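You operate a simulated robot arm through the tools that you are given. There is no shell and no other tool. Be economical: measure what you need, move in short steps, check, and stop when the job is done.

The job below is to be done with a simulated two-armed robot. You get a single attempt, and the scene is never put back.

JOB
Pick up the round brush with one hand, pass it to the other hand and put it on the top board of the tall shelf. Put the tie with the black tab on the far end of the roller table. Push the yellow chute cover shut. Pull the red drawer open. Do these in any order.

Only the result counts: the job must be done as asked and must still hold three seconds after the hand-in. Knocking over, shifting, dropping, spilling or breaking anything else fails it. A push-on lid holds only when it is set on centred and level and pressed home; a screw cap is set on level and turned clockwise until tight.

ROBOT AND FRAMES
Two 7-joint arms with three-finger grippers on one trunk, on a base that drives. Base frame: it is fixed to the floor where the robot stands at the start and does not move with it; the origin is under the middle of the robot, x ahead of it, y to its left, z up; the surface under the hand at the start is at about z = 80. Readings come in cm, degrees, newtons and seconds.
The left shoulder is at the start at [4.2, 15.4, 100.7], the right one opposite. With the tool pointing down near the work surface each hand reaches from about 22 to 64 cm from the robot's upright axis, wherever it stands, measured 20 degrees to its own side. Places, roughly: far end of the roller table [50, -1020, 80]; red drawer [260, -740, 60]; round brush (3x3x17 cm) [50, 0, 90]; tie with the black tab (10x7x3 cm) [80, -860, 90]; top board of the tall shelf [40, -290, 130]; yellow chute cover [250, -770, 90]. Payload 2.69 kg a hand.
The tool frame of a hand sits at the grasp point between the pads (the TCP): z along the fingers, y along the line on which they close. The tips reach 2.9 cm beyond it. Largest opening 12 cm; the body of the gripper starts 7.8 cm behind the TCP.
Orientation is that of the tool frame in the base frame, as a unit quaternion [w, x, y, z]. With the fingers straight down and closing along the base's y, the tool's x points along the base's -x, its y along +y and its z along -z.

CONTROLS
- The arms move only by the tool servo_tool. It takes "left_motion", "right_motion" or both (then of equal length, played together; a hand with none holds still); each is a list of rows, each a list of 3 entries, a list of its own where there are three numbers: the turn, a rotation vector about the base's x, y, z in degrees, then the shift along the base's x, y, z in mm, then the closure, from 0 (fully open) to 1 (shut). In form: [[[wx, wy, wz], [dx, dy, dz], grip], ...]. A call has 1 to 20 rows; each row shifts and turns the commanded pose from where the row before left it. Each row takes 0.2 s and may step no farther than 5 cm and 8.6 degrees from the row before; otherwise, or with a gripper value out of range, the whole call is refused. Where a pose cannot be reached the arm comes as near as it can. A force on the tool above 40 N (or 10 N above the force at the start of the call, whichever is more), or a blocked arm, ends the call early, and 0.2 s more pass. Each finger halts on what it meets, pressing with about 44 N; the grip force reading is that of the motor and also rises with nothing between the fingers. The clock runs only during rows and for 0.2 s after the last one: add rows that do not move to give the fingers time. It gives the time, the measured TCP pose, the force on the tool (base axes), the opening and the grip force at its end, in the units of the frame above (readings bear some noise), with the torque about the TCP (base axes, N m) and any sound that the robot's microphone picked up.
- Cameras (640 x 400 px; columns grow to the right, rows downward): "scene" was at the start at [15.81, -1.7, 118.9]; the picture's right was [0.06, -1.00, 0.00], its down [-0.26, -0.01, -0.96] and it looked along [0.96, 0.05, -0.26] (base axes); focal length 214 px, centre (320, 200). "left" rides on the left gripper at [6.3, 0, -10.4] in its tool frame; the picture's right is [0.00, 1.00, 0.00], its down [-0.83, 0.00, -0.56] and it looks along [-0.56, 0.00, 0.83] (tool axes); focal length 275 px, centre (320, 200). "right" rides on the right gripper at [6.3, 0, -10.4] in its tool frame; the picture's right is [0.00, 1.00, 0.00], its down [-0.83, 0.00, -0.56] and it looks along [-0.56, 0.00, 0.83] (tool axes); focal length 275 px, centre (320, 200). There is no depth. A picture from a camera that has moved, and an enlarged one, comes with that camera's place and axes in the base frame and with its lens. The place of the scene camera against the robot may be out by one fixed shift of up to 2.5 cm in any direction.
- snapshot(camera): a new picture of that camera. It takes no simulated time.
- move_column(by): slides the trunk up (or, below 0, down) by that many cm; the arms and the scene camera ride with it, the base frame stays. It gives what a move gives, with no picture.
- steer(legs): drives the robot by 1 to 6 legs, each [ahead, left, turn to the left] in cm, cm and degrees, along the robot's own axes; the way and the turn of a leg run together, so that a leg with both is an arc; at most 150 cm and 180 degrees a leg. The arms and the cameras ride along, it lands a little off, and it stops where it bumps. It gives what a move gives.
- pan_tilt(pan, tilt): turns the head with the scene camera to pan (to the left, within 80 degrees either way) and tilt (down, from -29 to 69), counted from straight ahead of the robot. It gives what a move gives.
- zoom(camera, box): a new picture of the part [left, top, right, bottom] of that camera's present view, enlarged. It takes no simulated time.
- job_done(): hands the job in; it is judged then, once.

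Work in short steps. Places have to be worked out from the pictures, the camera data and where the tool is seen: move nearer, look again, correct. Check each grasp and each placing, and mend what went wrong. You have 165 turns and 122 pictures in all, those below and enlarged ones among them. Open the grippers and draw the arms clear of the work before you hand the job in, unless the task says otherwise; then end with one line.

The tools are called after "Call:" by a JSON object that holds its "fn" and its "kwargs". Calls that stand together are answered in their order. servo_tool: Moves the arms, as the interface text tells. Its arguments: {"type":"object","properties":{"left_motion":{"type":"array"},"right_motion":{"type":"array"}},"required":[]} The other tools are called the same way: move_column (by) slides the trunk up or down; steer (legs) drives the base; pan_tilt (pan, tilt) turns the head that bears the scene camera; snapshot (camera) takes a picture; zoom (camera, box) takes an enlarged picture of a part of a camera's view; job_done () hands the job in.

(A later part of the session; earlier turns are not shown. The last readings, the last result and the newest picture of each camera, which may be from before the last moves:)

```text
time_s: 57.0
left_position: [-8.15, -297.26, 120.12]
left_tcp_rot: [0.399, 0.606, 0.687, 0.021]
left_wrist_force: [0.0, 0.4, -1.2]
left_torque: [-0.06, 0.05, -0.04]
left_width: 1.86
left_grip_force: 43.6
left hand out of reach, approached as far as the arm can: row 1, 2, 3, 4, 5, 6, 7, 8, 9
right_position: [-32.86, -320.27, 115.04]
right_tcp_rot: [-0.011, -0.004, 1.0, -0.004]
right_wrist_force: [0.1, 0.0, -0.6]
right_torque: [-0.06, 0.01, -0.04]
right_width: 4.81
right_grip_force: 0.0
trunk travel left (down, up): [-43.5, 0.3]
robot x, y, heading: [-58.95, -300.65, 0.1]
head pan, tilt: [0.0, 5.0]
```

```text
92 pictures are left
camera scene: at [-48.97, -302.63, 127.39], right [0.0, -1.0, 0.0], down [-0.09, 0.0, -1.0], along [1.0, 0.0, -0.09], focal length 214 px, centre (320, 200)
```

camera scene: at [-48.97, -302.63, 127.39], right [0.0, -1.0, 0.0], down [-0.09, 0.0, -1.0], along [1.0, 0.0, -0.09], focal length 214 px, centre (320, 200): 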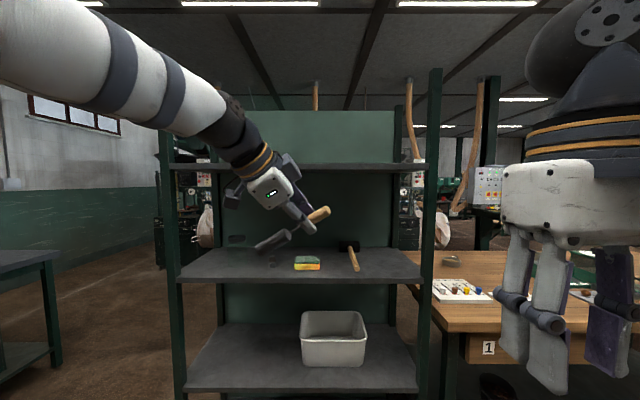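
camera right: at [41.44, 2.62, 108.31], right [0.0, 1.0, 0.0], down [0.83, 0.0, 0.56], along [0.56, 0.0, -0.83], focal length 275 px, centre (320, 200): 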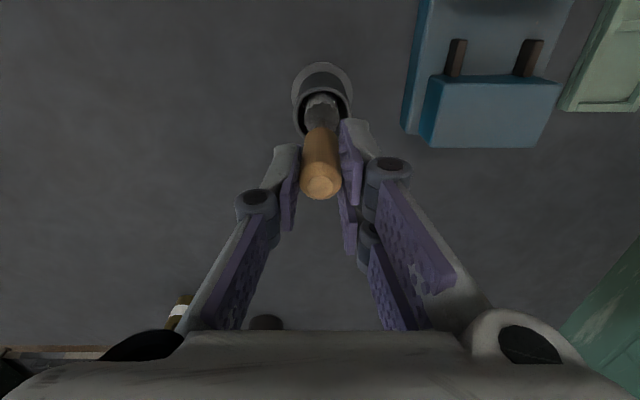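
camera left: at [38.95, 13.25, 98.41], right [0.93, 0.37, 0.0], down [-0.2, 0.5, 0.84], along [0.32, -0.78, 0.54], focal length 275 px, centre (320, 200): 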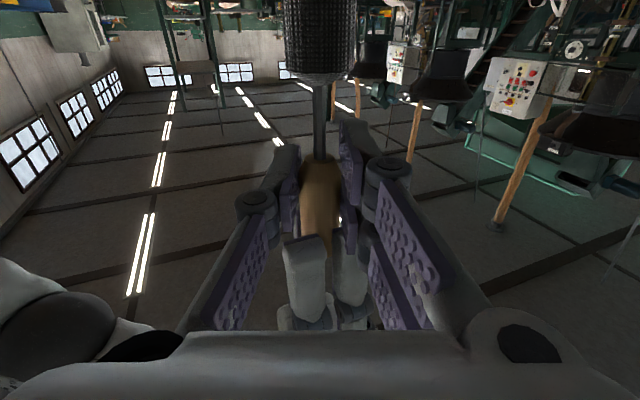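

This roll direction runs into a wrist limit. I undo it back to the earlier orientation and then turn the other way (fingers forward-right and down, brush level on the diagonal).

Call:
{"fn": "servo_tool", "kwargs": {"left_motion": [[[-8.1, 1.5, -1.37], [-18, 8, -11], 1], [[-8.1, 1.5, -1.37], [-18, 8, -11], 1], [[-8.1, 1.5, -1.37], [-18, 8, -11], 1], [[-8.1, 1.5, -1.37], [-18, 8, -11], 1], [[-8.1, 1.5, -1.37], [-18, 8, -11], 1], [[-8.1, 1.5, -1.37], [-18, 8, -11], 1], [[-8.1, 1.5, -1.37], [-18, 8, -11], 1], [[0, 0, 0], [0, 0, 0], 1]]}}

Call:
{"fn": "servo_tool", "kwargs": {"left_motion": [[[-1.22, 7.1, 4.3], [0, 0, 0], 1], [[-1.22, 7.1, 4.3], [0, 0, 0], 1], [[-1.22, 7.1, 4.3], [0, 0, 0], 1], [[-1.22, 7.1, 4.3], [0, 0, 0], 1], [[-1.22, 7.1, 4.3], [0, 0, 0], 1], [[-1.22, 7.1, 4.3], [0, 0, 0], 1], [[-1.22, 7.1, 4.3], [0, 0, 0], 1], [[0, 0, 0], [0, 0, 0], 1]]}}

Call:
{"fn": "snapshot", "kwargs": {"camera": "scene"}}

```text
time_s: 58.8
left_position: [-20.04, -291.81, 112.2]
left_tcp_rot: [0.577, 0.4, 0.601, -0.382]
left_wrist_force: [-0.5, 0.0, 0.1]
left_torque: [0.01, 0.02, 0.01]
left_width: 1.84
left_grip_force: 43.5
left hand out of reach, approached as far as the arm can: row 1
right_position: [-32.95, -320.53, 114.99]
right_tcp_rot: [-0.01, -0.003, 1.0, -0.002]
right_wrist_force: [-0.6, 1.0, -0.2]
right_torque: [0.01, 0.02, 0.0]
right_width: 4.8
right_grip_force: 0.1
trunk travel left (down, up): [-43.5, 0.3]
robot x, y, heading: [-58.69, -300.65, 0.2]
head pan, tilt: [0.0, 5.0]
```

```text
time_s: 60.6
left_position: [-19.49, -291.77, 113.29]
left_tcp_rot: [0.44, 0.065, 0.8, -0.403]
left_wrist_force: [0.1, 0.0, 0.0]
left_torque: [-0.02, -0.01, -0.01]
left_width: 1.87
left_grip_force: 44.1
left hand out of reach, approached as far as the arm can: row 5, 6
right_position: [-32.9, -320.35, 115.06]
right_tcp_rot: [-0.011, -0.003, 1.0, -0.002]
right_wrist_force: [0.4, -0.3, 0.3]
right_torque: [0.02, 0.0, -0.04]
right_width: 4.81
right_grip_force: 0.0
trunk travel left (down, up): [-43.5, 0.3]
robot x, y, heading: [-58.98, -300.79, 0.2]
head pan, tilt: [0.0, 5.0]
```

```text
91 pictures are left
camera scene: at [-48.98, -302.79, 127.4], right [0.0, -1.0, 0.0], down [-0.09, 0.0, -1.0], along [1.0, 0.0, -0.09], focal length 214 px, centre (320, 200)
```

scene: 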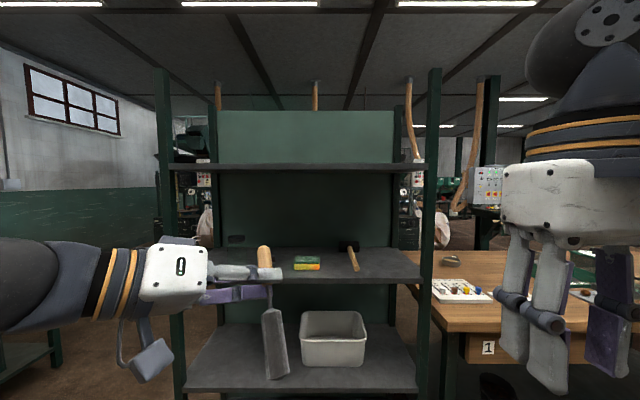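

The turn goes well this way; 61° remain. I continue, drawing back slightly.

Call:
{"fn": "servo_tool", "kwargs": {"left_motion": [[[-1.27, 6.56, 3.78], [-3, 0, 5], 1], [[-1.27, 6.56, 3.78], [-3, 0, 5], 1], [[-1.27, 6.56, 3.78], [-3, 0, 5], 1], [[-1.27, 6.56, 3.78], [-3, 0, 5], 1], [[-1.27, 6.56, 3.78], [-3, 0, 5], 1], [[-1.27, 6.56, 3.78], [-3, 0, 5], 1], [[-1.27, 6.56, 3.78], [-3, 0, 5], 1], [[-1.27, 6.56, 3.78], [-3, 0, 5], 1], [[0, 0, 0], [0, 0, 0], 1]]}}

Call:
{"fn": "snapshot", "kwargs": {"camera": "scene"}}

```text
time_s: 62.6
left_position: [-21.89, -291.8, 117.15]
left_tcp_rot: [0.136, -0.359, 0.862, -0.331]
left_wrist_force: [0.1, 0.2, -1.2]
left_torque: [0.0, -0.01, 0.02]
left_width: 1.86
left_grip_force: 43.8
right_position: [-32.97, -320.45, 115.05]
right_tcp_rot: [-0.01, -0.004, 1.0, -0.003]
right_wrist_force: [-0.3, 0.4, -0.5]
right_torque: [0.0, -0.02, -0.04]
right_width: 4.8
right_grip_force: 0.2
trunk travel left (down, up): [-43.5, 0.3]
robot x, y, heading: [-58.84, -300.71, 0.1]
head pan, tilt: [0.0, 5.0]
```

```text
90 pictures are left
camera scene: at [-49.0, -302.79, 127.4], right [0.0, -1.0, 0.0], down [-0.09, 0.0, -1.0], along [1.0, 0.0, -0.09], focal length 214 px, centre (320, 200)
```

scene: 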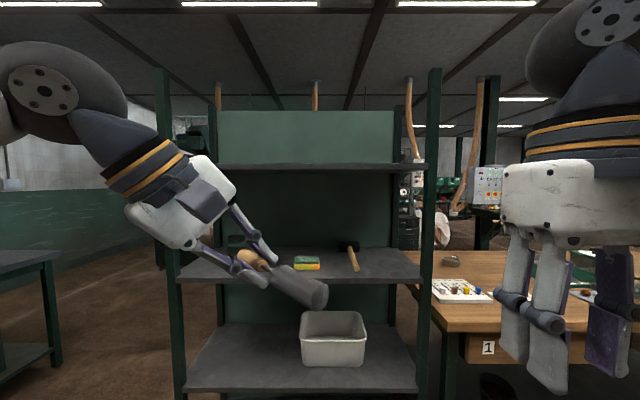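

The orientation is exact: brush level. Now I raise the hand to z≈140 to see how far forward it can be at that height.

Call:
{"fn": "servo_tool", "kwargs": {"left_motion": [[[0, 0, 0], [0, 0, 38], 1], [[0, 0, 0], [0, 0, 38], 1], [[0, 0, 0], [0, 0, 38], 1], [[0, 0, 0], [0, 0, 38], 1], [[0, 0, 0], [0, 0, 38], 1], [[0, 0, 0], [0, 0, 38], 1], [[0, 0, 0], [0, 0, 0], 1]]}}

Call:
{"fn": "snapshot", "kwargs": {"camera": "scene"}}

```text
time_s: 64.2
left_position: [-21.62, -291.78, 139.99]
left_tcp_rot: [0.136, -0.359, 0.862, -0.33]
left_wrist_force: [1.3, 0.0, -0.2]
left_torque: [0.0, -0.01, -0.03]
left_width: 1.84
left_grip_force: 43.5
right_position: [-32.91, -320.41, 115.0]
right_tcp_rot: [-0.011, -0.003, 1.0, -0.004]
right_wrist_force: [-0.2, 0.6, 0.1]
right_torque: [-0.05, -0.04, 0.01]
right_width: 4.78
right_grip_force: 0.2
trunk travel left (down, up): [-43.5, 0.3]
robot x, y, heading: [-58.91, -300.84, -0.2]
head pan, tilt: [0.0, 5.0]
```

```text
89 pictures are left
camera scene: at [-48.97, -302.71, 127.39], right [0.0, -1.0, 0.0], down [-0.09, 0.0, -1.0], along [1.0, 0.0, -0.09], focal length 214 px, centre (320, 200)
```

scene: 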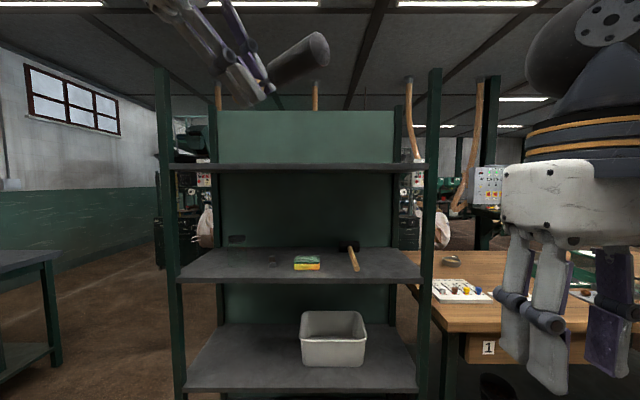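

It reaches. I extend 3 cm and raise 2 cm, pull the right hand back a bit, then drive ahead 45 cm.

Call:
{"fn": "servo_tool", "kwargs": {"left_motion": [[[0, 0, 0], [10, 0, 10], 1], [[0, 0, 0], [10, 0, 10], 1], [[0, 0, 0], [10, 0, 0], 1], [[0, 0, 0], [0, 0, 0], 1]], "right_motion": [[[0, 0, 0], [-15, -10, 0], 0.6], [[0, 0, 0], [-15, -10, 0], 0.6], [[0, 0, 0], [-10, 0, 0], 0.6], [[0, 0, 0], [0, 0, 0], 0.6]]}}

Call:
{"fn": "steer", "kwargs": {"legs": [[42, 0, 0]]}}

Call:
{"fn": "snapshot", "kwargs": {"camera": "left"}}

Call:
{"fn": "snapshot", "kwargs": {"camera": "scene"}}

```text
time_s: 65.2
left_position: [-20.7, -291.91, 140.03]
left_tcp_rot: [0.137, -0.358, 0.862, -0.332]
left_wrist_force: [0.3, 0.8, -1.0]
left_torque: [0.03, -0.01, -0.02]
left_width: 1.86
left_grip_force: 43.3
left hand out of reach, approached as far as the arm can: row 1, 2, 3
right_position: [-36.8, -322.54, 114.92]
right_tcp_rot: [-0.01, -0.004, 1.0, -0.003]
right_wrist_force: [-0.3, 0.4, -0.6]
right_torque: [0.02, -0.01, -0.01]
right_width: 4.78
right_grip_force: 0.0
trunk travel left (down, up): [-43.5, 0.3]
robot x, y, heading: [-59.02, -300.63, 0.2]
head pan, tilt: [0.0, 5.0]
```

```text
time_s: 67.8
left_position: [21.55, -291.58, 139.93]
left_tcp_rot: [0.137, -0.36, 0.862, -0.331]
left_wrist_force: [0.7, -0.7, -0.7]
left_torque: [0.04, 0.01, 0.05]
left_width: 1.87
left_grip_force: 44.5
right_position: [5.54, -322.41, 114.99]
right_tcp_rot: [-0.011, -0.005, 1.0, -0.002]
right_wrist_force: [0.6, -0.3, -0.8]
right_torque: [0.01, 0.0, -0.01]
right_width: 4.78
right_grip_force: 0.0
trunk travel left (down, up): [-43.5, 0.3]
robot x, y, heading: [-16.75, -300.48, 0.0]
head pan, tilt: [0.0, 5.0]
```

```text
88 pictures are left
camera left: at [12.1, -291.08, 147.82], right [-0.53, 0.52, -0.67], down [0.32, 0.85, 0.41], along [0.79, 0.0, -0.62], focal length 275 px, centre (320, 200)
```

left: 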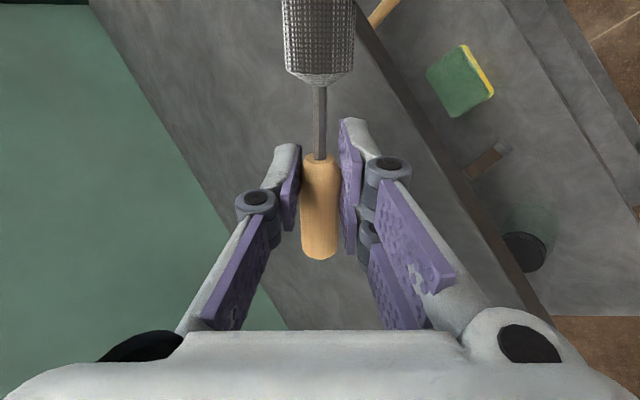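

```text
87 pictures are left
camera scene: at [-6.81, -302.62, 127.4], right [0.01, -1.0, 0.0], down [-0.09, 0.0, -1.0], along [1.0, 0.01, -0.09], focal length 214 px, centre (320, 200)
```

scene: 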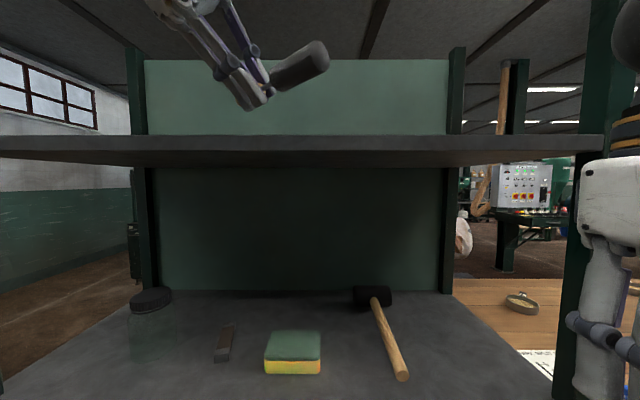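

The board top is at z≈133.4, front edge x≈20–22, back ≈56. I drive 10 cm more, carefully.

Call:
{"fn": "steer", "kwargs": {"legs": [[10, 0, 0]]}}

Call:
{"fn": "servo_tool", "kwargs": {"left_motion": [[[0, 0, 0], [0, 0, -15], 1], [[0, 0, 0], [20, 0, -5], 1], [[0, 0, 0], [20, 0, 0], 1], [[0, 0, 0], [0, 0, 0], 1]]}}

Call:
{"fn": "snapshot", "kwargs": {"camera": "left"}}

Call:
{"fn": "snapshot", "kwargs": {"camera": "scene"}}

```text
time_s: 68.9
left_position: [31.27, -291.72, 139.93]
left_tcp_rot: [0.138, -0.358, 0.862, -0.332]
left_wrist_force: [-0.1, 0.0, 0.0]
left_torque: [-0.01, 0.04, -0.01]
left_width: 1.86
left_grip_force: 43.9
right_position: [15.33, -322.51, 114.99]
right_tcp_rot: [-0.01, -0.003, 1.0, -0.004]
right_wrist_force: [-0.6, 0.2, 0.0]
right_torque: [0.0, 0.0, -0.03]
right_width: 4.78
right_grip_force: 0.1
trunk travel left (down, up): [-43.5, 0.3]
robot x, y, heading: [-6.57, -299.91, 0.0]
head pan, tilt: [0.0, 5.0]
```

```text
time_s: 69.9
left_position: [34.04, -291.88, 138.31]
left_tcp_rot: [0.136, -0.358, 0.862, -0.332]
left_wrist_force: [-0.3, 0.7, -0.3]
left_torque: [0.0, 0.02, 0.03]
left_width: 1.84
left_grip_force: 43.7
left hand out of reach, approached as far as the arm can: row 1, 2, 3
right_position: [15.18, -322.42, 115.03]
right_tcp_rot: [-0.01, -0.004, 1.0, -0.004]
right_wrist_force: [0.7, 0.2, 0.0]
right_torque: [0.02, 0.04, 0.01]
right_width: 4.79
right_grip_force: 0.1
trunk travel left (down, up): [-43.5, 0.3]
robot x, y, heading: [-6.41, -300.33, 0.2]
head pan, tilt: [0.0, 5.0]
```

```text
86 pictures are left
camera left: at [24.63, -291.29, 146.23], right [-0.52, 0.53, -0.67], down [0.33, 0.85, 0.41], along [0.79, 0.0, -0.62], focal length 275 px, centre (320, 200)
```

left: 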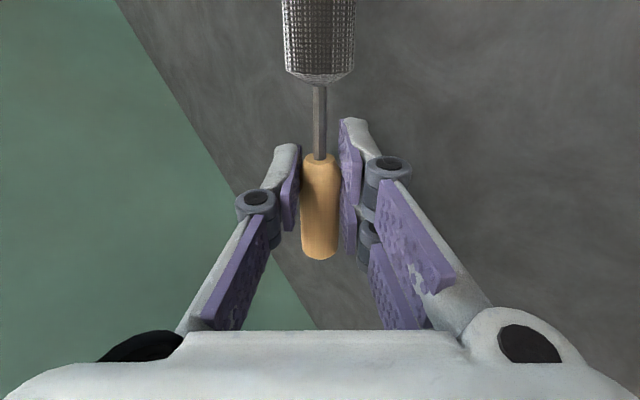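

```text
85 pictures are left
camera scene: at [3.03, -302.6, 127.4], right [0.0, -1.0, 0.0], down [-0.09, 0.0, -1.0], along [1.0, 0.0, -0.09], focal length 214 px, centre (320, 200)
```

scene: 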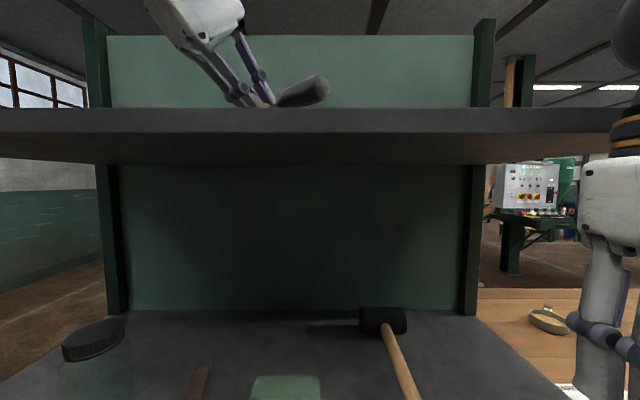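

The hand is over the board at TCP z 138.3. I lower in small steps until something touches.

Call:
{"fn": "servo_tool", "kwargs": {"left_motion": [[[0, 0, 0], [0, 0, -4], 1], [[0, 0, 0], [0, 0, -4], 1], [[0, 0, 0], [0, 0, -4], 1], [[0, 0, 0], [0, 0, 0], 1]]}}

Call:
{"fn": "zoom", "kwargs": {"camera": "scene", "box": [180, 40, 380, 140]}}

```text
time_s: 70.9
left_position: [34.02, -291.94, 137.3]
left_tcp_rot: [0.137, -0.359, 0.862, -0.331]
left_wrist_force: [-0.1, 0.0, -1.9]
left_torque: [0.04, -0.02, -0.02]
left_width: 1.87
left_grip_force: 43.2
right_position: [15.28, -322.34, 114.96]
right_tcp_rot: [-0.011, -0.003, 1.0, -0.003]
right_wrist_force: [-0.1, 0.8, -1.0]
right_torque: [0.01, 0.02, -0.01]
right_width: 4.8
right_grip_force: 0.0
trunk travel left (down, up): [-43.5, 0.3]
robot x, y, heading: [-6.63, -300.15, -0.1]
head pan, tilt: [0.0, 5.0]
```

```text
3.20 times, centred on (280, 90) of scene
camera zoom: at [3.02, -302.63, 127.4], right [0.0, -1.0, 0.0], down [-0.09, 0.0, -1.0], along [1.0, 0.0, -0.09], focal length 686 px, centre (448, 552)
```

zoom: 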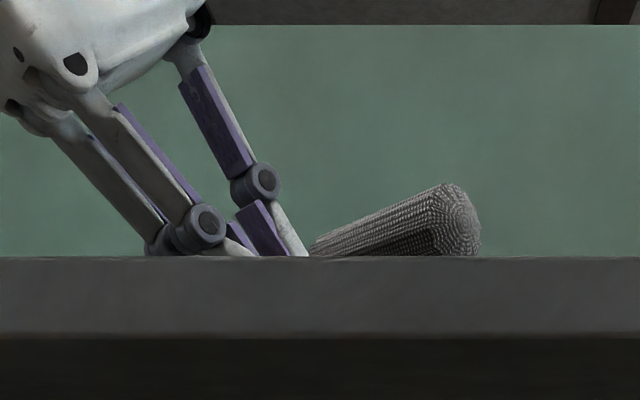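

No contact yet. I continue down in 3 mm steps.

Call:
{"fn": "servo_tool", "kwargs": {"left_motion": [[[0, 0, 0], [0, 0, -3], 1], [[0, 0, 0], [0, 0, -3], 1], [[0, 0, 0], [0, 0, -3], 1], [[0, 0, 0], [0, 0, -3], 1], [[0, 0, 0], [0, 0, 0], 1]]}}

```text
time_s: 72.1
left_position: [34.2, -291.77, 136.31]
left_tcp_rot: [0.14, -0.358, 0.86, -0.335]
left_wrist_force: [12.3, 1.8, 31.8]
left_torque: [0.0, -0.51, 0.07]
left_width: 1.83
left_grip_force: 43.7
right_position: [15.12, -322.45, 115.24]
right_tcp_rot: [-0.01, -0.004, 1.0, -0.003]
right_wrist_force: [0.6, 0.1, 0.2]
right_torque: [-0.01, 0.04, 0.04]
right_width: 4.82
right_grip_force: 0.0
trunk travel left (down, up): [-43.5, 0.3]
robot x, y, heading: [-6.91, -300.19, 0.0]
head pan, tilt: [0.0, 5.0]
```

The lower fingertip touched the board at TCP 136.3. I ease up 2 mm, open gradually while compensating so the lower finger doesn't press the board, then pull back along the finger direction.

Call:
{"fn": "servo_tool", "kwargs": {"left_motion": [[[0, 0, 0], [0, 0, 3], 1], [[0, 0, 0], [1, -1, 2], 0.8], [[0, 0, 0], [3, -3, 5], 0.75], [[0, 0, 0], [3, -3, 5], 0.68], [[0, 0, 0], [3, -3, 5], 0.6], [[0, 0, 0], [0, 0, 0], 0.6]]}}

Call:
{"fn": "snapshot", "kwargs": {"camera": "left"}}

```text
time_s: 73.5
left_position: [34.78, -292.73, 137.65]
left_tcp_rot: [0.137, -0.358, 0.862, -0.331]
left_wrist_force: [0.5, 0.3, -0.1]
left_torque: [0.02, -0.02, 0.02]
left_width: 4.79
left_grip_force: 0.0
left hand out of reach, approached as far as the arm can: row 5
right_position: [15.26, -322.36, 115.01]
right_tcp_rot: [-0.01, -0.004, 1.0, -0.002]
right_wrist_force: [0.7, 0.5, -0.3]
right_torque: [-0.01, 0.0, 0.01]
right_width: 4.79
right_grip_force: 0.1
trunk travel left (down, up): [-43.5, 0.3]
robot x, y, heading: [-6.79, -300.5, 0.2]
head pan, tilt: [0.0, 5.0]
```

```text
83 pictures are left
camera left: at [25.47, -292.31, 145.53], right [-0.52, 0.53, -0.67], down [0.33, 0.85, 0.41], along [0.79, 0.0, -0.62], focal length 275 px, centre (320, 200)
```

left: 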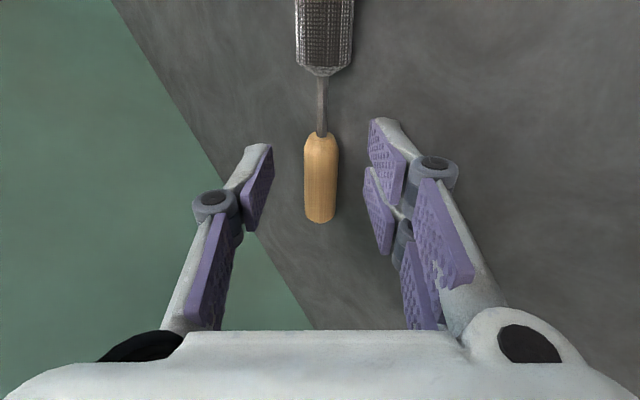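

The brush lies on the board. I withdraw the left hand back and up along its finger direction.

Call:
{"fn": "servo_tool", "kwargs": {"left_motion": [[[0, 0, 0], [-14, 10, 18], 0.55], [[0, 0, 0], [-18, 10, 18], 0.55], [[0, 0, 0], [-25, 10, 15], 0.55], [[0, 0, 0], [-30, 10, 10], 0.55], [[0, 0, 0], [-30, 0, 0], 0.55], [[0, 0, 0], [0, 0, 0], 0.55]]}}

Call:
{"fn": "snapshot", "kwargs": {"camera": "left"}}

```text
time_s: 74.9
left_position: [22.63, -289.13, 142.29]
left_tcp_rot: [0.136, -0.358, 0.862, -0.331]
left_wrist_force: [0.1, -0.7, 0.2]
left_torque: [0.0, 0.04, -0.02]
left_width: 5.42
left_grip_force: 0.1
left hand out of reach, approached as far as the arm can: row 1, 2
right_position: [15.26, -322.41, 115.03]
right_tcp_rot: [-0.011, -0.004, 1.0, -0.003]
right_wrist_force: [-0.2, 0.8, -0.5]
right_torque: [0.04, 0.0, 0.0]
right_width: 4.79
right_grip_force: 0.1
trunk travel left (down, up): [-43.5, 0.3]
robot x, y, heading: [-6.82, -300.43, 0.2]
head pan, tilt: [0.0, 5.0]
```

```text
82 pictures are left
camera left: at [13.29, -288.73, 150.07], right [-0.53, 0.53, -0.67], down [0.33, 0.85, 0.41], along [0.79, 0.0, -0.62], focal length 275 px, centre (320, 200)
```

left: 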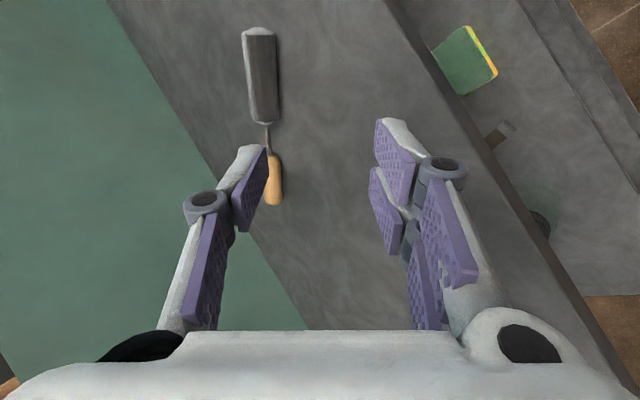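

The brush rests safely in the middle of the top board. I back off, return the left hand to a fingers-down carrying pose, and then turn down the corridor.

Call:
{"fn": "steer", "kwargs": {"legs": [[-52, 0, 0]]}}

Call:
{"fn": "servo_tool", "kwargs": {"left_motion": [[[4.98, 2.05, -5.37], [2, 13, -34], 0.5], [[4.98, 2.05, -5.37], [2, 13, -34], 0.5], [[4.98, 2.05, -5.37], [2, 13, -34], 0.5], [[4.98, 2.05, -5.37], [2, 13, -34], 0.5], [[4.98, 2.05, -5.37], [2, 13, -34], 0.5], [[4.98, 2.05, -5.37], [2, 13, -34], 0.5], [[4.98, 2.05, -5.37], [2, 13, -34], 0.5], [[4.98, 2.05, -5.37], [2, 13, -34], 0.5]]}}

Call:
{"fn": "steer", "kwargs": {"legs": [[0, 0, -90]]}}

Call:
{"fn": "pan_tilt", "kwargs": {"pan": 10, "tilt": 12}}

Call:
{"fn": "snapshot", "kwargs": {"camera": "scene"}}

```text
time_s: 77.9
left_position: [-28.17, -289.33, 142.2]
left_tcp_rot: [0.14, -0.365, 0.859, -0.331]
left_wrist_force: [0.1, -0.3, 0.2]
left_torque: [0.0, -0.02, 0.01]
left_width: 5.37
left_grip_force: 0.0
right_position: [-35.1, -322.59, 115.02]
right_tcp_rot: [-0.01, -0.011, 1.0, -0.003]
right_wrist_force: [0.3, 0.4, 0.0]
right_torque: [0.02, -0.01, -0.02]
right_width: 4.8
right_grip_force: 0.0
trunk travel left (down, up): [-43.5, 0.3]
robot x, y, heading: [-57.74, -300.65, 0.8]
head pan, tilt: [0.0, 5.0]
```

```text
time_s: 79.7
left_position: [-26.74, -278.98, 115.06]
left_tcp_rot: [0.005, -0.006, 1.0, -0.001]
left_wrist_force: [1.1, 0.1, -0.2]
left_torque: [0.01, 0.01, -0.02]
left_width: 6.02
left_grip_force: 0.0
right_position: [-35.16, -322.53, 114.95]
right_tcp_rot: [-0.012, -0.012, 1.0, -0.003]
right_wrist_force: [1.1, 0.0, 0.8]
right_torque: [-0.03, 0.02, 0.01]
right_width: 4.79
right_grip_force: 0.0
trunk travel left (down, up): [-43.5, 0.3]
robot x, y, heading: [-57.4, -301.23, 0.8]
head pan, tilt: [0.0, 5.0]
```

```text
time_s: 83.9
left_position: [-36.05, -331.95, 115.05]
left_tcp_rot: [0.005, 0.705, 0.709, -0.004]
left_wrist_force: [0.8, 1.0, -0.1]
left_torque: [-0.01, -0.04, 0.01]
left_width: 5.98
left_grip_force: 0.1
right_position: [-79.38, -322.94, 114.97]
right_tcp_rot: [-0.01, 0.703, 0.711, 0.005]
right_wrist_force: [0.4, 0.0, -0.3]
right_torque: [-0.04, 0.03, -0.03]
right_width: 4.79
right_grip_force: 0.1
trunk travel left (down, up): [-43.5, 0.3]
robot x, y, heading: [-57.63, -301.34, -89.7]
head pan, tilt: [0.0, 5.0]
```

```text
time_s: 84.7
left_position: [-35.93, -331.82, 115.12]
left_tcp_rot: [0.004, 0.706, 0.709, -0.004]
left_wrist_force: [-0.3, 0.0, 0.2]
left_torque: [-0.01, 0.03, -0.03]
left_width: 6.01
left_grip_force: 0.1
right_position: [-79.3, -323.07, 115.06]
right_tcp_rot: [-0.01, 0.702, 0.712, 0.006]
right_wrist_force: [-0.1, 0.7, 0.4]
right_torque: [-0.03, 0.01, 0.02]
right_width: 4.81
right_grip_force: 0.1
trunk travel left (down, up): [-43.5, 0.3]
robot x, y, heading: [-57.45, -300.82, -89.5]
head pan, tilt: [10.0, 12.0]
```

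```text
81 pictures are left
camera scene: at [-55.72, -312.85, 126.27], right [-0.98, -0.18, 0.0], down [-0.04, 0.2, -0.98], along [0.18, -0.96, -0.21], focal length 214 px, centre (320, 200)
```

scene: 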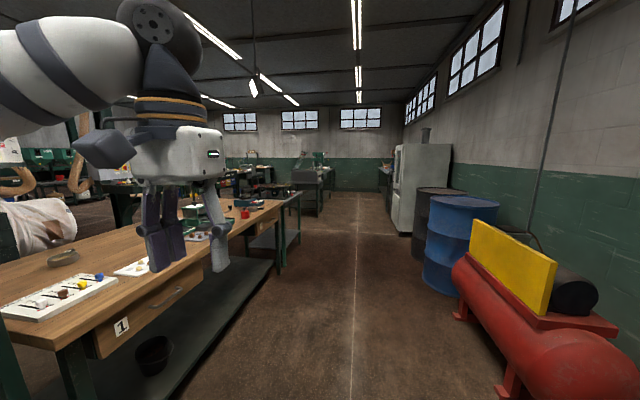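

The corridor is clear. I drive 300 cm down it and look again.

Call:
{"fn": "steer", "kwargs": {"legs": [[150, 0, 0], [150, 0, 0]]}}

Call:
{"fn": "snapshot", "kwargs": {"camera": "scene"}}

```text
time_s: 99.4
left_position: [-42.02, -637.77, 115.15]
left_tcp_rot: [0.004, 0.713, 0.701, -0.005]
left_wrist_force: [-0.5, -0.8, -0.6]
left_torque: [0.01, -0.01, -0.03]
left_width: 5.98
left_grip_force: 0.0
right_position: [-85.15, -628.12, 115.06]
right_tcp_rot: [-0.01, 0.71, 0.704, 0.006]
right_wrist_force: [0.4, -0.2, -0.6]
right_torque: [0.02, 0.03, 0.03]
right_width: 4.8
right_grip_force: 0.1
trunk travel left (down, up): [-43.5, 0.3]
robot x, y, heading: [-63.09, -606.39, -91.1]
head pan, tilt: [10.0, 12.0]
```

```text
80 pictures are left
camera scene: at [-61.2, -618.27, 126.27], right [-0.99, -0.16, 0.0], down [-0.03, 0.21, -0.98], along [0.16, -0.97, -0.21], focal length 214 px, centre (320, 200)
```

scene: 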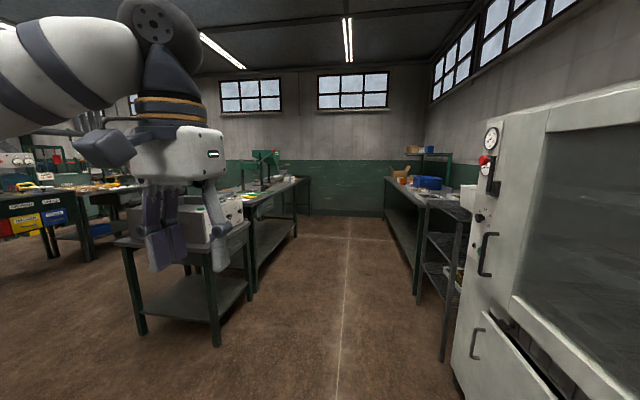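

I zoom on the benches ahead-left to find the ties and the roller table.

Call:
{"fn": "zoom", "kwargs": {"camera": "scene", "box": [200, 130, 460, 290]}}

```text
2.46 times, centred on (330, 210) of scene
camera zoom: at [-61.2, -618.27, 126.27], right [-0.99, -0.16, 0.0], down [-0.03, 0.21, -0.98], along [0.16, -0.97, -0.21], focal length 528 px, centre (295, 175)
```

zoom: 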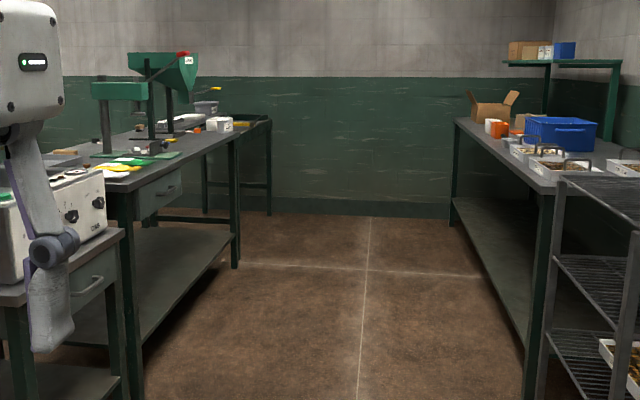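

The left bench should hold the ties, the roller table comes beyond it. I drive down to y≈-855 and turn to face the bench.

Call:
{"fn": "steer", "kwargs": {"legs": [[0, 0, 1.5], [125, 0, 0], [125, 0, 0], [0, 0, 90]]}}

Call:
{"fn": "pan_tilt", "kwargs": {"pan": 0, "tilt": 15}}

Call:
{"fn": "snapshot", "kwargs": {"camera": "scene"}}

```text
time_s: 104.3
left_position: [-41.02, -733.18, 115.04]
left_tcp_rot: [0.003, 0.712, 0.703, -0.005]
left_wrist_force: [-0.4, 0.0, -0.1]
left_torque: [-0.01, 0.02, 0.01]
left_width: 6.02
left_grip_force: 0.1
right_position: [-84.22, -723.59, 115.09]
right_tcp_rot: [-0.01, 0.708, 0.706, 0.004]
right_wrist_force: [-0.3, 0.3, 0.2]
right_torque: [-0.03, 0.01, 0.01]
right_width: 4.78
right_grip_force: 0.0
trunk travel left (down, up): [-43.5, 0.3]
robot x, y, heading: [-62.0, -701.87, -90.3]
head pan, tilt: [10.0, 12.0]
stopped in leg 2: the robot was blocked; the commanded pose is now the measured one
```

```text
time_s: 105.0
left_position: [-41.01, -733.19, 115.13]
left_tcp_rot: [0.003, 0.712, 0.702, -0.006]
left_wrist_force: [-0.3, 0.1, -0.2]
left_torque: [0.0, 0.01, 0.0]
left_width: 5.98
left_grip_force: 0.1
right_position: [-84.28, -723.69, 115.19]
right_tcp_rot: [-0.008, 0.709, 0.706, 0.002]
right_wrist_force: [0.2, -0.3, 0.7]
right_torque: [-0.01, 0.01, 0.0]
right_width: 4.81
right_grip_force: 0.0
trunk travel left (down, up): [-43.5, 0.3]
robot x, y, heading: [-62.32, -701.93, -90.3]
head pan, tilt: [0.0, 15.0]
```

```text
78 pictures are left
camera scene: at [-61.95, -713.96, 125.78], right [-1.0, 0.01, 0.0], down [0.0, 0.26, -0.97], along [-0.01, -0.97, -0.26], focal length 214 px, centre (320, 200)
```

scene: 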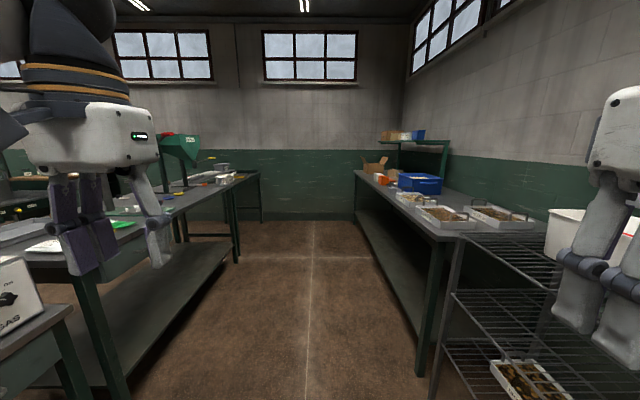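

The robot was blocked. I look to the right and left to see what it touched.

Call:
{"fn": "pan_tilt", "kwargs": {"pan": -70, "tilt": 30}}

Call:
{"fn": "snapshot", "kwargs": {"camera": "scene"}}

Call:
{"fn": "pan_tilt", "kwargs": {"pan": 60, "tilt": 30}}

Call:
{"fn": "snapshot", "kwargs": {"camera": "scene"}}

```text
time_s: 106.5
left_position: [-41.0, -733.22, 115.2]
left_tcp_rot: [0.003, 0.711, 0.703, -0.006]
left_wrist_force: [-0.5, -0.5, -0.1]
left_torque: [0.0, 0.01, 0.01]
left_width: 5.99
left_grip_force: 0.1
right_position: [-84.18, -723.66, 115.27]
right_tcp_rot: [-0.009, 0.708, 0.706, 0.002]
right_wrist_force: [1.0, -0.7, -1.1]
right_torque: [0.01, -0.01, 0.01]
right_width: 4.81
right_grip_force: 0.0
trunk travel left (down, up): [-43.5, 0.3]
robot x, y, heading: [-62.38, -702.1, -90.3]
head pan, tilt: [-70.0, 30.0]
```

```text
77 pictures are left
camera scene: at [-70.42, -707.65, 123.38], right [-0.34, 0.94, 0.0], down [0.47, 0.17, -0.87], along [-0.82, -0.29, -0.5], focal length 214 px, centre (320, 200)
```

scene: 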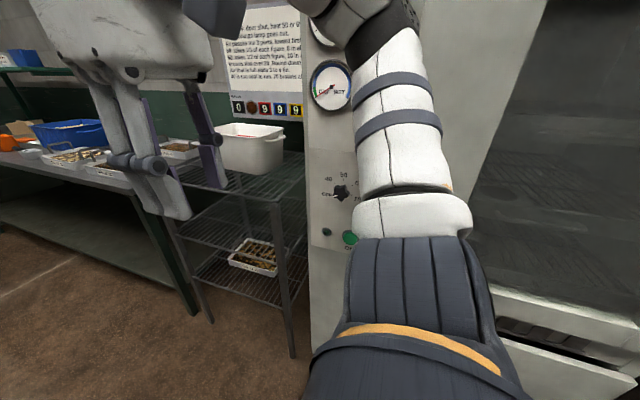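

```text
time_s: 108.6
left_position: [-41.12, -733.29, 115.06]
left_tcp_rot: [0.003, 0.711, 0.703, -0.006]
left_wrist_force: [0.3, 0.9, -0.3]
left_torque: [0.02, 0.0, 0.03]
left_width: 5.99
left_grip_force: 0.1
right_position: [-84.32, -723.71, 115.13]
right_tcp_rot: [-0.008, 0.708, 0.706, 0.002]
right_wrist_force: [-0.4, 0.7, -0.2]
right_torque: [-0.03, 0.0, -0.02]
right_width: 4.78
right_grip_force: 0.3
trunk travel left (down, up): [-43.5, 0.3]
robot x, y, heading: [-62.09, -702.04, -90.5]
head pan, tilt: [60.0, 30.0]
```

```text
76 pictures are left
camera scene: at [-54.14, -709.2, 123.34], right [-0.51, -0.86, 0.0], down [-0.43, 0.25, -0.87], along [0.75, -0.44, -0.5], focal length 214 px, centre (320, 200)
```

scene: 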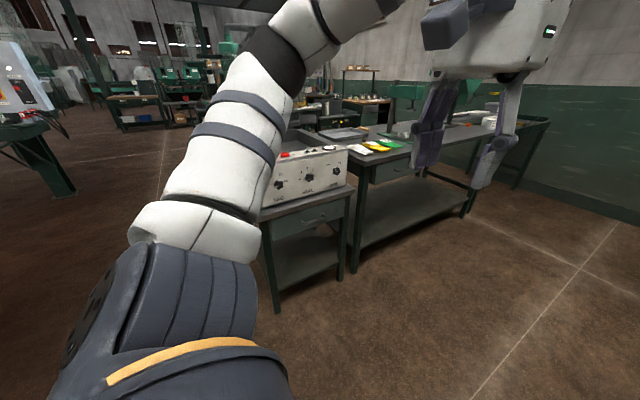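

The right elbow met the oven's gauge. I back off a little, slide 20 cm to the left and go on.

Call:
{"fn": "steer", "kwargs": {"legs": [[-8, 0, 0], [0, 22, 0], [80, 0, 0], [80, 0, 0]]}}

Call:
{"fn": "pan_tilt", "kwargs": {"pan": 50, "tilt": 20}}

Call:
{"fn": "snapshot", "kwargs": {"camera": "scene"}}

```text
time_s: 119.3
left_position: [-25.12, -885.97, 115.19]
left_tcp_rot: [0.004, 0.726, 0.687, -0.004]
left_wrist_force: [0.6, 0.1, 0.1]
left_torque: [0.01, -0.04, -0.02]
left_width: 5.99
left_grip_force: 0.0
right_position: [-67.97, -874.65, 115.15]
right_tcp_rot: [-0.007, 0.723, 0.691, 0.003]
right_wrist_force: [-0.1, -0.4, 0.1]
right_torque: [-0.02, -0.02, 0.01]
right_width: 4.8
right_grip_force: 0.2
trunk travel left (down, up): [-43.5, 0.3]
robot x, y, heading: [-44.56, -853.64, -93.1]
head pan, tilt: [60.0, 30.0]
```

```text
time_s: 120.0
left_position: [-25.09, -885.91, 115.16]
left_tcp_rot: [0.005, 0.727, 0.687, -0.005]
left_wrist_force: [0.7, -0.2, 0.1]
left_torque: [-0.01, -0.01, 0.01]
left_width: 5.98
left_grip_force: 0.1
right_position: [-67.97, -874.55, 115.16]
right_tcp_rot: [-0.007, 0.723, 0.69, 0.003]
right_wrist_force: [0.5, -0.3, -0.9]
right_torque: [-0.01, -0.03, 0.06]
right_width: 4.78
right_grip_force: 0.0
trunk travel left (down, up): [-43.5, 0.3]
robot x, y, heading: [-44.28, -853.42, -93.1]
head pan, tilt: [50.0, 20.0]
```

```text
75 pictures are left
camera scene: at [-37.88, -862.84, 124.96], right [-0.68, -0.73, 0.0], down [-0.25, 0.23, -0.94], along [0.69, -0.64, -0.34], focal length 214 px, centre (320, 200)
```

scene: 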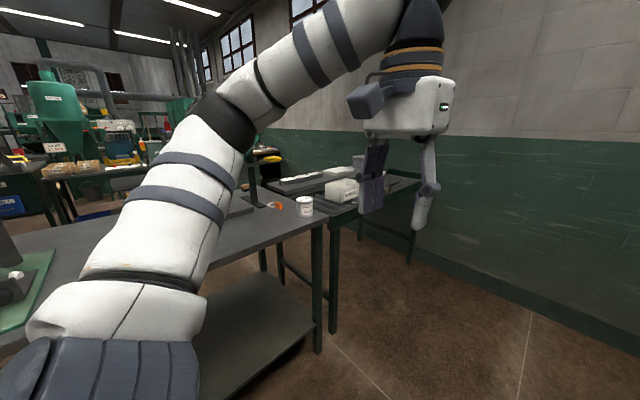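

Bench spans y≈-790…-922 and the roller table follows. I turn to face the bench and look down at it.

Call:
{"fn": "steer", "kwargs": {"legs": [[0, 0, 93]]}}

Call:
{"fn": "pan_tilt", "kwargs": {"pan": 0, "tilt": 22}}

Call:
{"fn": "snapshot", "kwargs": {"camera": "scene"}}

```text
time_s: 124.3
left_position: [-12.89, -833.6, 115.26]
left_tcp_rot: [0.006, 0.019, 1.0, 0.0]
left_wrist_force: [-0.1, -0.3, -0.4]
left_torque: [0.01, 0.0, 0.02]
left_width: 6.01
left_grip_force: 0.1
right_position: [-23.53, -876.42, 115.07]
right_tcp_rot: [-0.008, 0.016, 1.0, -0.003]
right_wrist_force: [0.2, 0.9, -0.1]
right_torque: [-0.01, 0.04, -0.02]
right_width: 4.76
right_grip_force: 0.1
trunk travel left (down, up): [-43.5, 0.3]
robot x, y, heading: [-44.85, -853.84, -2.1]
head pan, tilt: [50.0, 20.0]
```

```text
time_s: 125.5
left_position: [-12.92, -833.51, 115.19]
left_tcp_rot: [0.006, 0.02, 1.0, 0.0]
left_wrist_force: [-0.8, 1.1, 0.2]
left_torque: [-0.04, 0.0, -0.02]
left_width: 6.01
left_grip_force: 0.0
right_position: [-23.48, -876.53, 115.21]
right_tcp_rot: [-0.009, 0.015, 1.0, -0.003]
right_wrist_force: [-0.9, 0.3, -0.2]
right_torque: [-0.02, 0.02, 0.0]
right_width: 4.79
right_grip_force: 0.0
trunk travel left (down, up): [-43.5, 0.3]
robot x, y, heading: [-44.86, -853.62, -2.0]
head pan, tilt: [0.0, 22.0]
```

```text
74 pictures are left
camera scene: at [-34.85, -856.29, 124.64], right [-0.03, -1.0, 0.0], down [-0.37, 0.01, -0.93], along [0.93, -0.03, -0.37], focal length 214 px, centre (320, 200)
```

scene: 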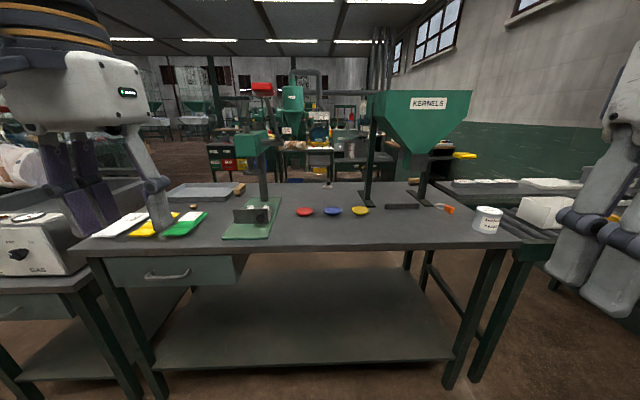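

I enlarge the bench and the roller table.

Call:
{"fn": "zoom", "kwargs": {"camera": "scene", "box": [180, 170, 420, 250]}}

Call:
{"fn": "zoom", "kwargs": {"camera": "scene", "box": [370, 160, 610, 260]}}

```text
2.67 times, centred on (300, 210) of scene
camera zoom: at [-34.85, -856.29, 124.64], right [-0.03, -1.0, 0.0], down [-0.37, 0.01, -0.93], along [0.93, -0.03, -0.37], focal length 572 px, centre (373, 173)
```

zoom: 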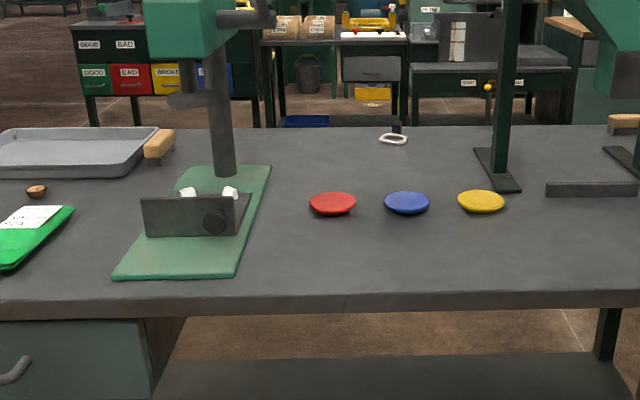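

```text
2.67 times, centred on (490, 210) of scene
camera zoom: at [-34.85, -856.29, 124.64], right [-0.03, -1.0, 0.0], down [-0.37, 0.01, -0.93], along [0.93, -0.03, -0.37], focal length 572 px, centre (-133, 173)
```

zoom: 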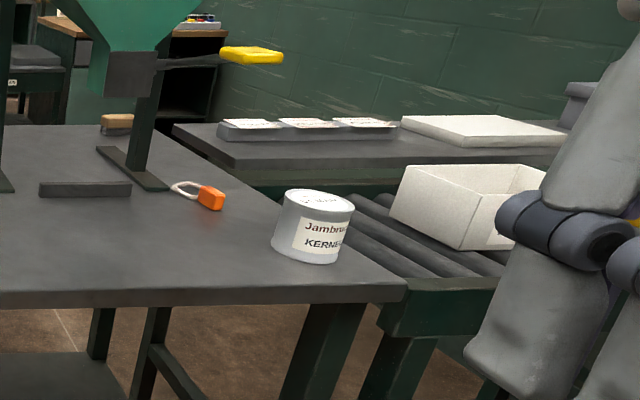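

The black-tab tie lies at the bench's back edge, out of reach from this side, so I'll fetch it from behind. First I look at the roller table from here, since its far end may be reachable from this corridor.

Call:
{"fn": "steer", "kwargs": {"legs": [[0, -60, 2]]}}

Call:
{"fn": "pan_tilt", "kwargs": {"pan": -35, "tilt": 25}}

Call:
{"fn": "snapshot", "kwargs": {"camera": "scene"}}

```text
time_s: 130.5
left_position: [-14.45, -891.65, 115.14]
left_tcp_rot: [0.006, -0.003, 1.0, 0.0]
left_wrist_force: [0.4, 0.1, 0.7]
left_torque: [0.01, -0.02, 0.0]
left_width: 6.01
left_grip_force: 0.1
right_position: [-23.37, -935.09, 115.18]
right_tcp_rot: [-0.008, -0.007, 1.0, -0.003]
right_wrist_force: [-0.4, -0.2, -0.6]
right_torque: [0.0, -0.02, 0.01]
right_width: 4.79
right_grip_force: 0.0
trunk travel left (down, up): [-43.5, 0.3]
robot x, y, heading: [-45.77, -913.2, 0.3]
head pan, tilt: [0.0, 22.0]
```

```text
time_s: 131.5
left_position: [-14.58, -891.61, 115.24]
left_tcp_rot: [0.006, -0.003, 1.0, 0.0]
left_wrist_force: [0.2, 0.4, -0.3]
left_torque: [-0.01, -0.02, 0.03]
left_width: 6.0
left_grip_force: 0.0
right_position: [-23.21, -935.12, 115.14]
right_tcp_rot: [-0.008, -0.006, 1.0, -0.004]
right_wrist_force: [-0.3, 0.1, -0.8]
right_torque: [-0.02, -0.01, -0.01]
right_width: 4.8
right_grip_force: 0.0
trunk travel left (down, up): [-43.5, 0.3]
robot x, y, heading: [-45.53, -913.14, 0.9]
head pan, tilt: [-35.0, 25.0]
```

```text
71 pictures are left
camera scene: at [-37.27, -920.66, 124.15], right [-0.56, -0.83, 0.0], down [-0.35, 0.24, -0.91], along [0.75, -0.51, -0.42], focal length 214 px, centre (320, 200)
```

scene: 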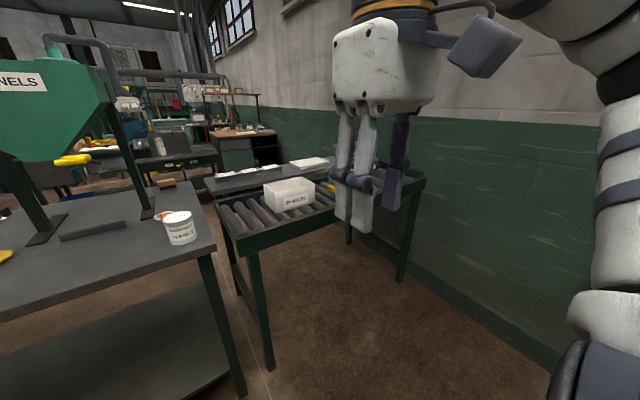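

The far end of the roller table (y≈-1020) is reachable from this corridor. Now I go round: slide back to y≈-650 and look across the gap toward the other side.

Call:
{"fn": "steer", "kwargs": {"legs": [[0, 130, 0], [0, 130, 0]]}}

Call:
{"fn": "pan_tilt", "kwargs": {"pan": -10, "tilt": 12}}

Call:
{"fn": "snapshot", "kwargs": {"camera": "scene"}}

```text
time_s: 151.9
left_position: [-12.83, -627.38, 115.2]
left_tcp_rot: [0.006, 0.005, 1.0, -0.001]
left_wrist_force: [0.0, -0.2, 1.1]
left_torque: [-0.03, 0.01, -0.02]
left_width: 6.01
left_grip_force: 0.0
right_position: [-22.36, -670.8, 115.1]
right_tcp_rot: [-0.007, 0.001, 1.0, -0.004]
right_wrist_force: [-0.6, 0.7, 0.6]
right_torque: [0.02, 0.03, 0.01]
right_width: 4.81
right_grip_force: 0.0
trunk travel left (down, up): [-43.5, 0.3]
robot x, y, heading: [-44.21, -648.46, -0.4]
head pan, tilt: [-35.0, 25.0]
```

```text
time_s: 152.8
left_position: [-12.88, -627.42, 115.14]
left_tcp_rot: [0.006, 0.005, 1.0, -0.001]
left_wrist_force: [-0.2, 0.2, 0.3]
left_torque: [-0.02, -0.02, 0.04]
left_width: 6.0
left_grip_force: 0.1
right_position: [-22.33, -670.66, 115.04]
right_tcp_rot: [-0.008, 0.001, 1.0, -0.003]
right_wrist_force: [0.2, 0.0, -0.8]
right_torque: [0.01, -0.02, 0.0]
right_width: 4.78
right_grip_force: 0.0
trunk travel left (down, up): [-43.5, 0.3]
robot x, y, heading: [-43.86, -648.45, -0.5]
head pan, tilt: [-10.0, 12.0]
```

```text
70 pictures are left
camera scene: at [-34.39, -652.37, 126.26], right [-0.18, -0.98, 0.0], down [-0.2, 0.04, -0.98], along [0.96, -0.18, -0.21], focal length 214 px, centre (320, 200)
```

scene: 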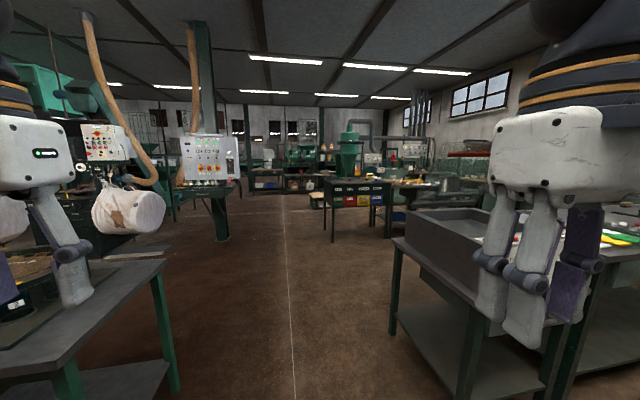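

The gap is about y -592…-728. I drive through it to x≈150 and look at the coloured drawers.

Call:
{"fn": "steer", "kwargs": {"legs": [[0, -10, 0], [100, 0, 0], [90, 0, 0]]}}

Call:
{"fn": "pan_tilt", "kwargs": {"pan": -40, "tilt": 22}}

Call:
{"fn": "snapshot", "kwargs": {"camera": "scene"}}

```text
time_s: 163.3
left_position: [176.15, -639.58, 115.12]
left_tcp_rot: [0.006, 0.005, 1.0, -0.001]
left_wrist_force: [0.6, -0.3, 0.4]
left_torque: [-0.01, 0.02, -0.02]
left_width: 6.01
left_grip_force: 0.1
right_position: [166.6, -682.83, 115.16]
right_tcp_rot: [-0.008, 0.001, 1.0, -0.004]
right_wrist_force: [-0.7, 0.7, 0.9]
right_torque: [0.03, 0.02, 0.0]
right_width: 4.79
right_grip_force: 0.0
trunk travel left (down, up): [-43.5, 0.3]
robot x, y, heading: [144.58, -660.46, -0.4]
head pan, tilt: [-10.0, 12.0]
```

```text
time_s: 164.2
left_position: [176.16, -639.53, 115.12]
left_tcp_rot: [0.007, 0.006, 1.0, -0.001]
left_wrist_force: [0.2, -0.2, 0.5]
left_torque: [-0.01, -0.01, 0.02]
left_width: 6.0
left_grip_force: 0.0
right_position: [166.66, -682.85, 115.13]
right_tcp_rot: [-0.008, 0.001, 1.0, -0.004]
right_wrist_force: [0.5, -0.3, 0.4]
right_torque: [0.04, -0.02, 0.0]
right_width: 4.8
right_grip_force: 0.0
trunk travel left (down, up): [-43.5, 0.3]
robot x, y, heading: [144.59, -660.65, -0.5]
head pan, tilt: [-40.0, 22.0]
```

```text
69 pictures are left
camera scene: at [152.5, -668.87, 124.64], right [-0.65, -0.76, 0.0], down [-0.29, 0.24, -0.93], along [0.71, -0.6, -0.37], focal length 214 px, centre (320, 200)
```

scene: 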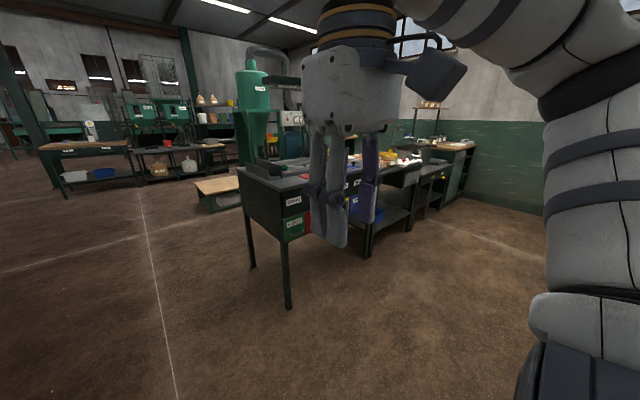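

The cabinet front is at x≈250, y from -724. I slide right to y≈-755 in front of it and look straight.

Call:
{"fn": "steer", "kwargs": {"legs": [[0, -95, 0]]}}

Call:
{"fn": "pan_tilt", "kwargs": {"pan": 0, "tilt": 20}}

Call:
{"fn": "snapshot", "kwargs": {"camera": "scene"}}

Call:
{"fn": "zoom", "kwargs": {"camera": "scene", "box": [220, 120, 460, 280]}}

```text
time_s: 171.6
left_position: [175.19, -731.09, 115.13]
left_tcp_rot: [0.006, 0.009, 1.0, -0.001]
left_wrist_force: [-0.2, 0.2, 0.3]
left_torque: [-0.03, -0.02, 0.02]
left_width: 6.0
left_grip_force: 0.0
right_position: [165.39, -774.36, 115.17]
right_tcp_rot: [-0.008, 0.005, 1.0, -0.003]
right_wrist_force: [0.2, 0.6, 0.5]
right_torque: [-0.01, 0.05, 0.0]
right_width: 4.8
right_grip_force: 0.1
trunk travel left (down, up): [-43.5, 0.3]
robot x, y, heading: [143.59, -752.29, -0.6]
head pan, tilt: [-40.0, 22.0]
```

```text
time_s: 172.7
left_position: [175.26, -731.12, 115.1]
left_tcp_rot: [0.006, 0.01, 1.0, -0.001]
left_wrist_force: [0.5, -0.2, 0.0]
left_torque: [-0.04, -0.01, 0.0]
left_width: 6.0
left_grip_force: 0.2
right_position: [165.42, -774.23, 115.24]
right_tcp_rot: [-0.008, 0.004, 1.0, -0.003]
right_wrist_force: [-0.5, 0.0, -0.1]
right_torque: [0.0, 0.02, -0.01]
right_width: 4.81
right_grip_force: 0.1
trunk travel left (down, up): [-43.5, 0.3]
robot x, y, heading: [143.95, -751.75, -0.8]
head pan, tilt: [0.0, 20.0]
```

```text
68 pictures are left
camera scene: at [153.72, -754.29, 124.96], right [-0.02, -1.0, 0.0], down [-0.34, 0.01, -0.94], along [0.94, -0.02, -0.34], focal length 214 px, centre (320, 200)
```

scene: 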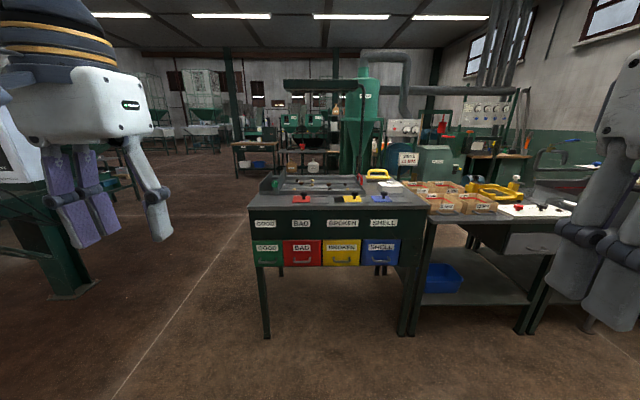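

```text
2.50 times, centred on (340, 200) of scene
camera zoom: at [153.72, -754.29, 124.96], right [-0.02, -1.0, 0.0], down [-0.34, 0.01, -0.94], along [0.94, -0.02, -0.34], focal length 536 px, centre (270, 200)
```

zoom: 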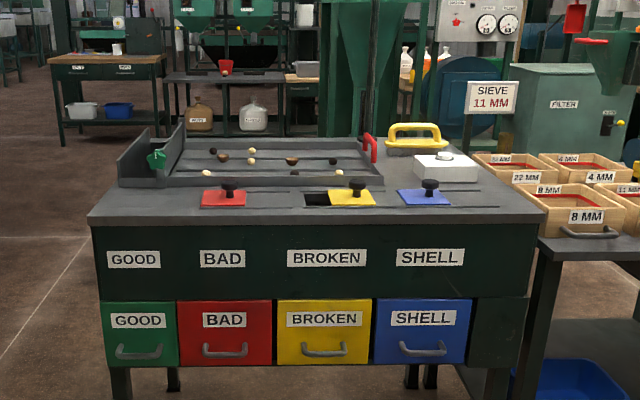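

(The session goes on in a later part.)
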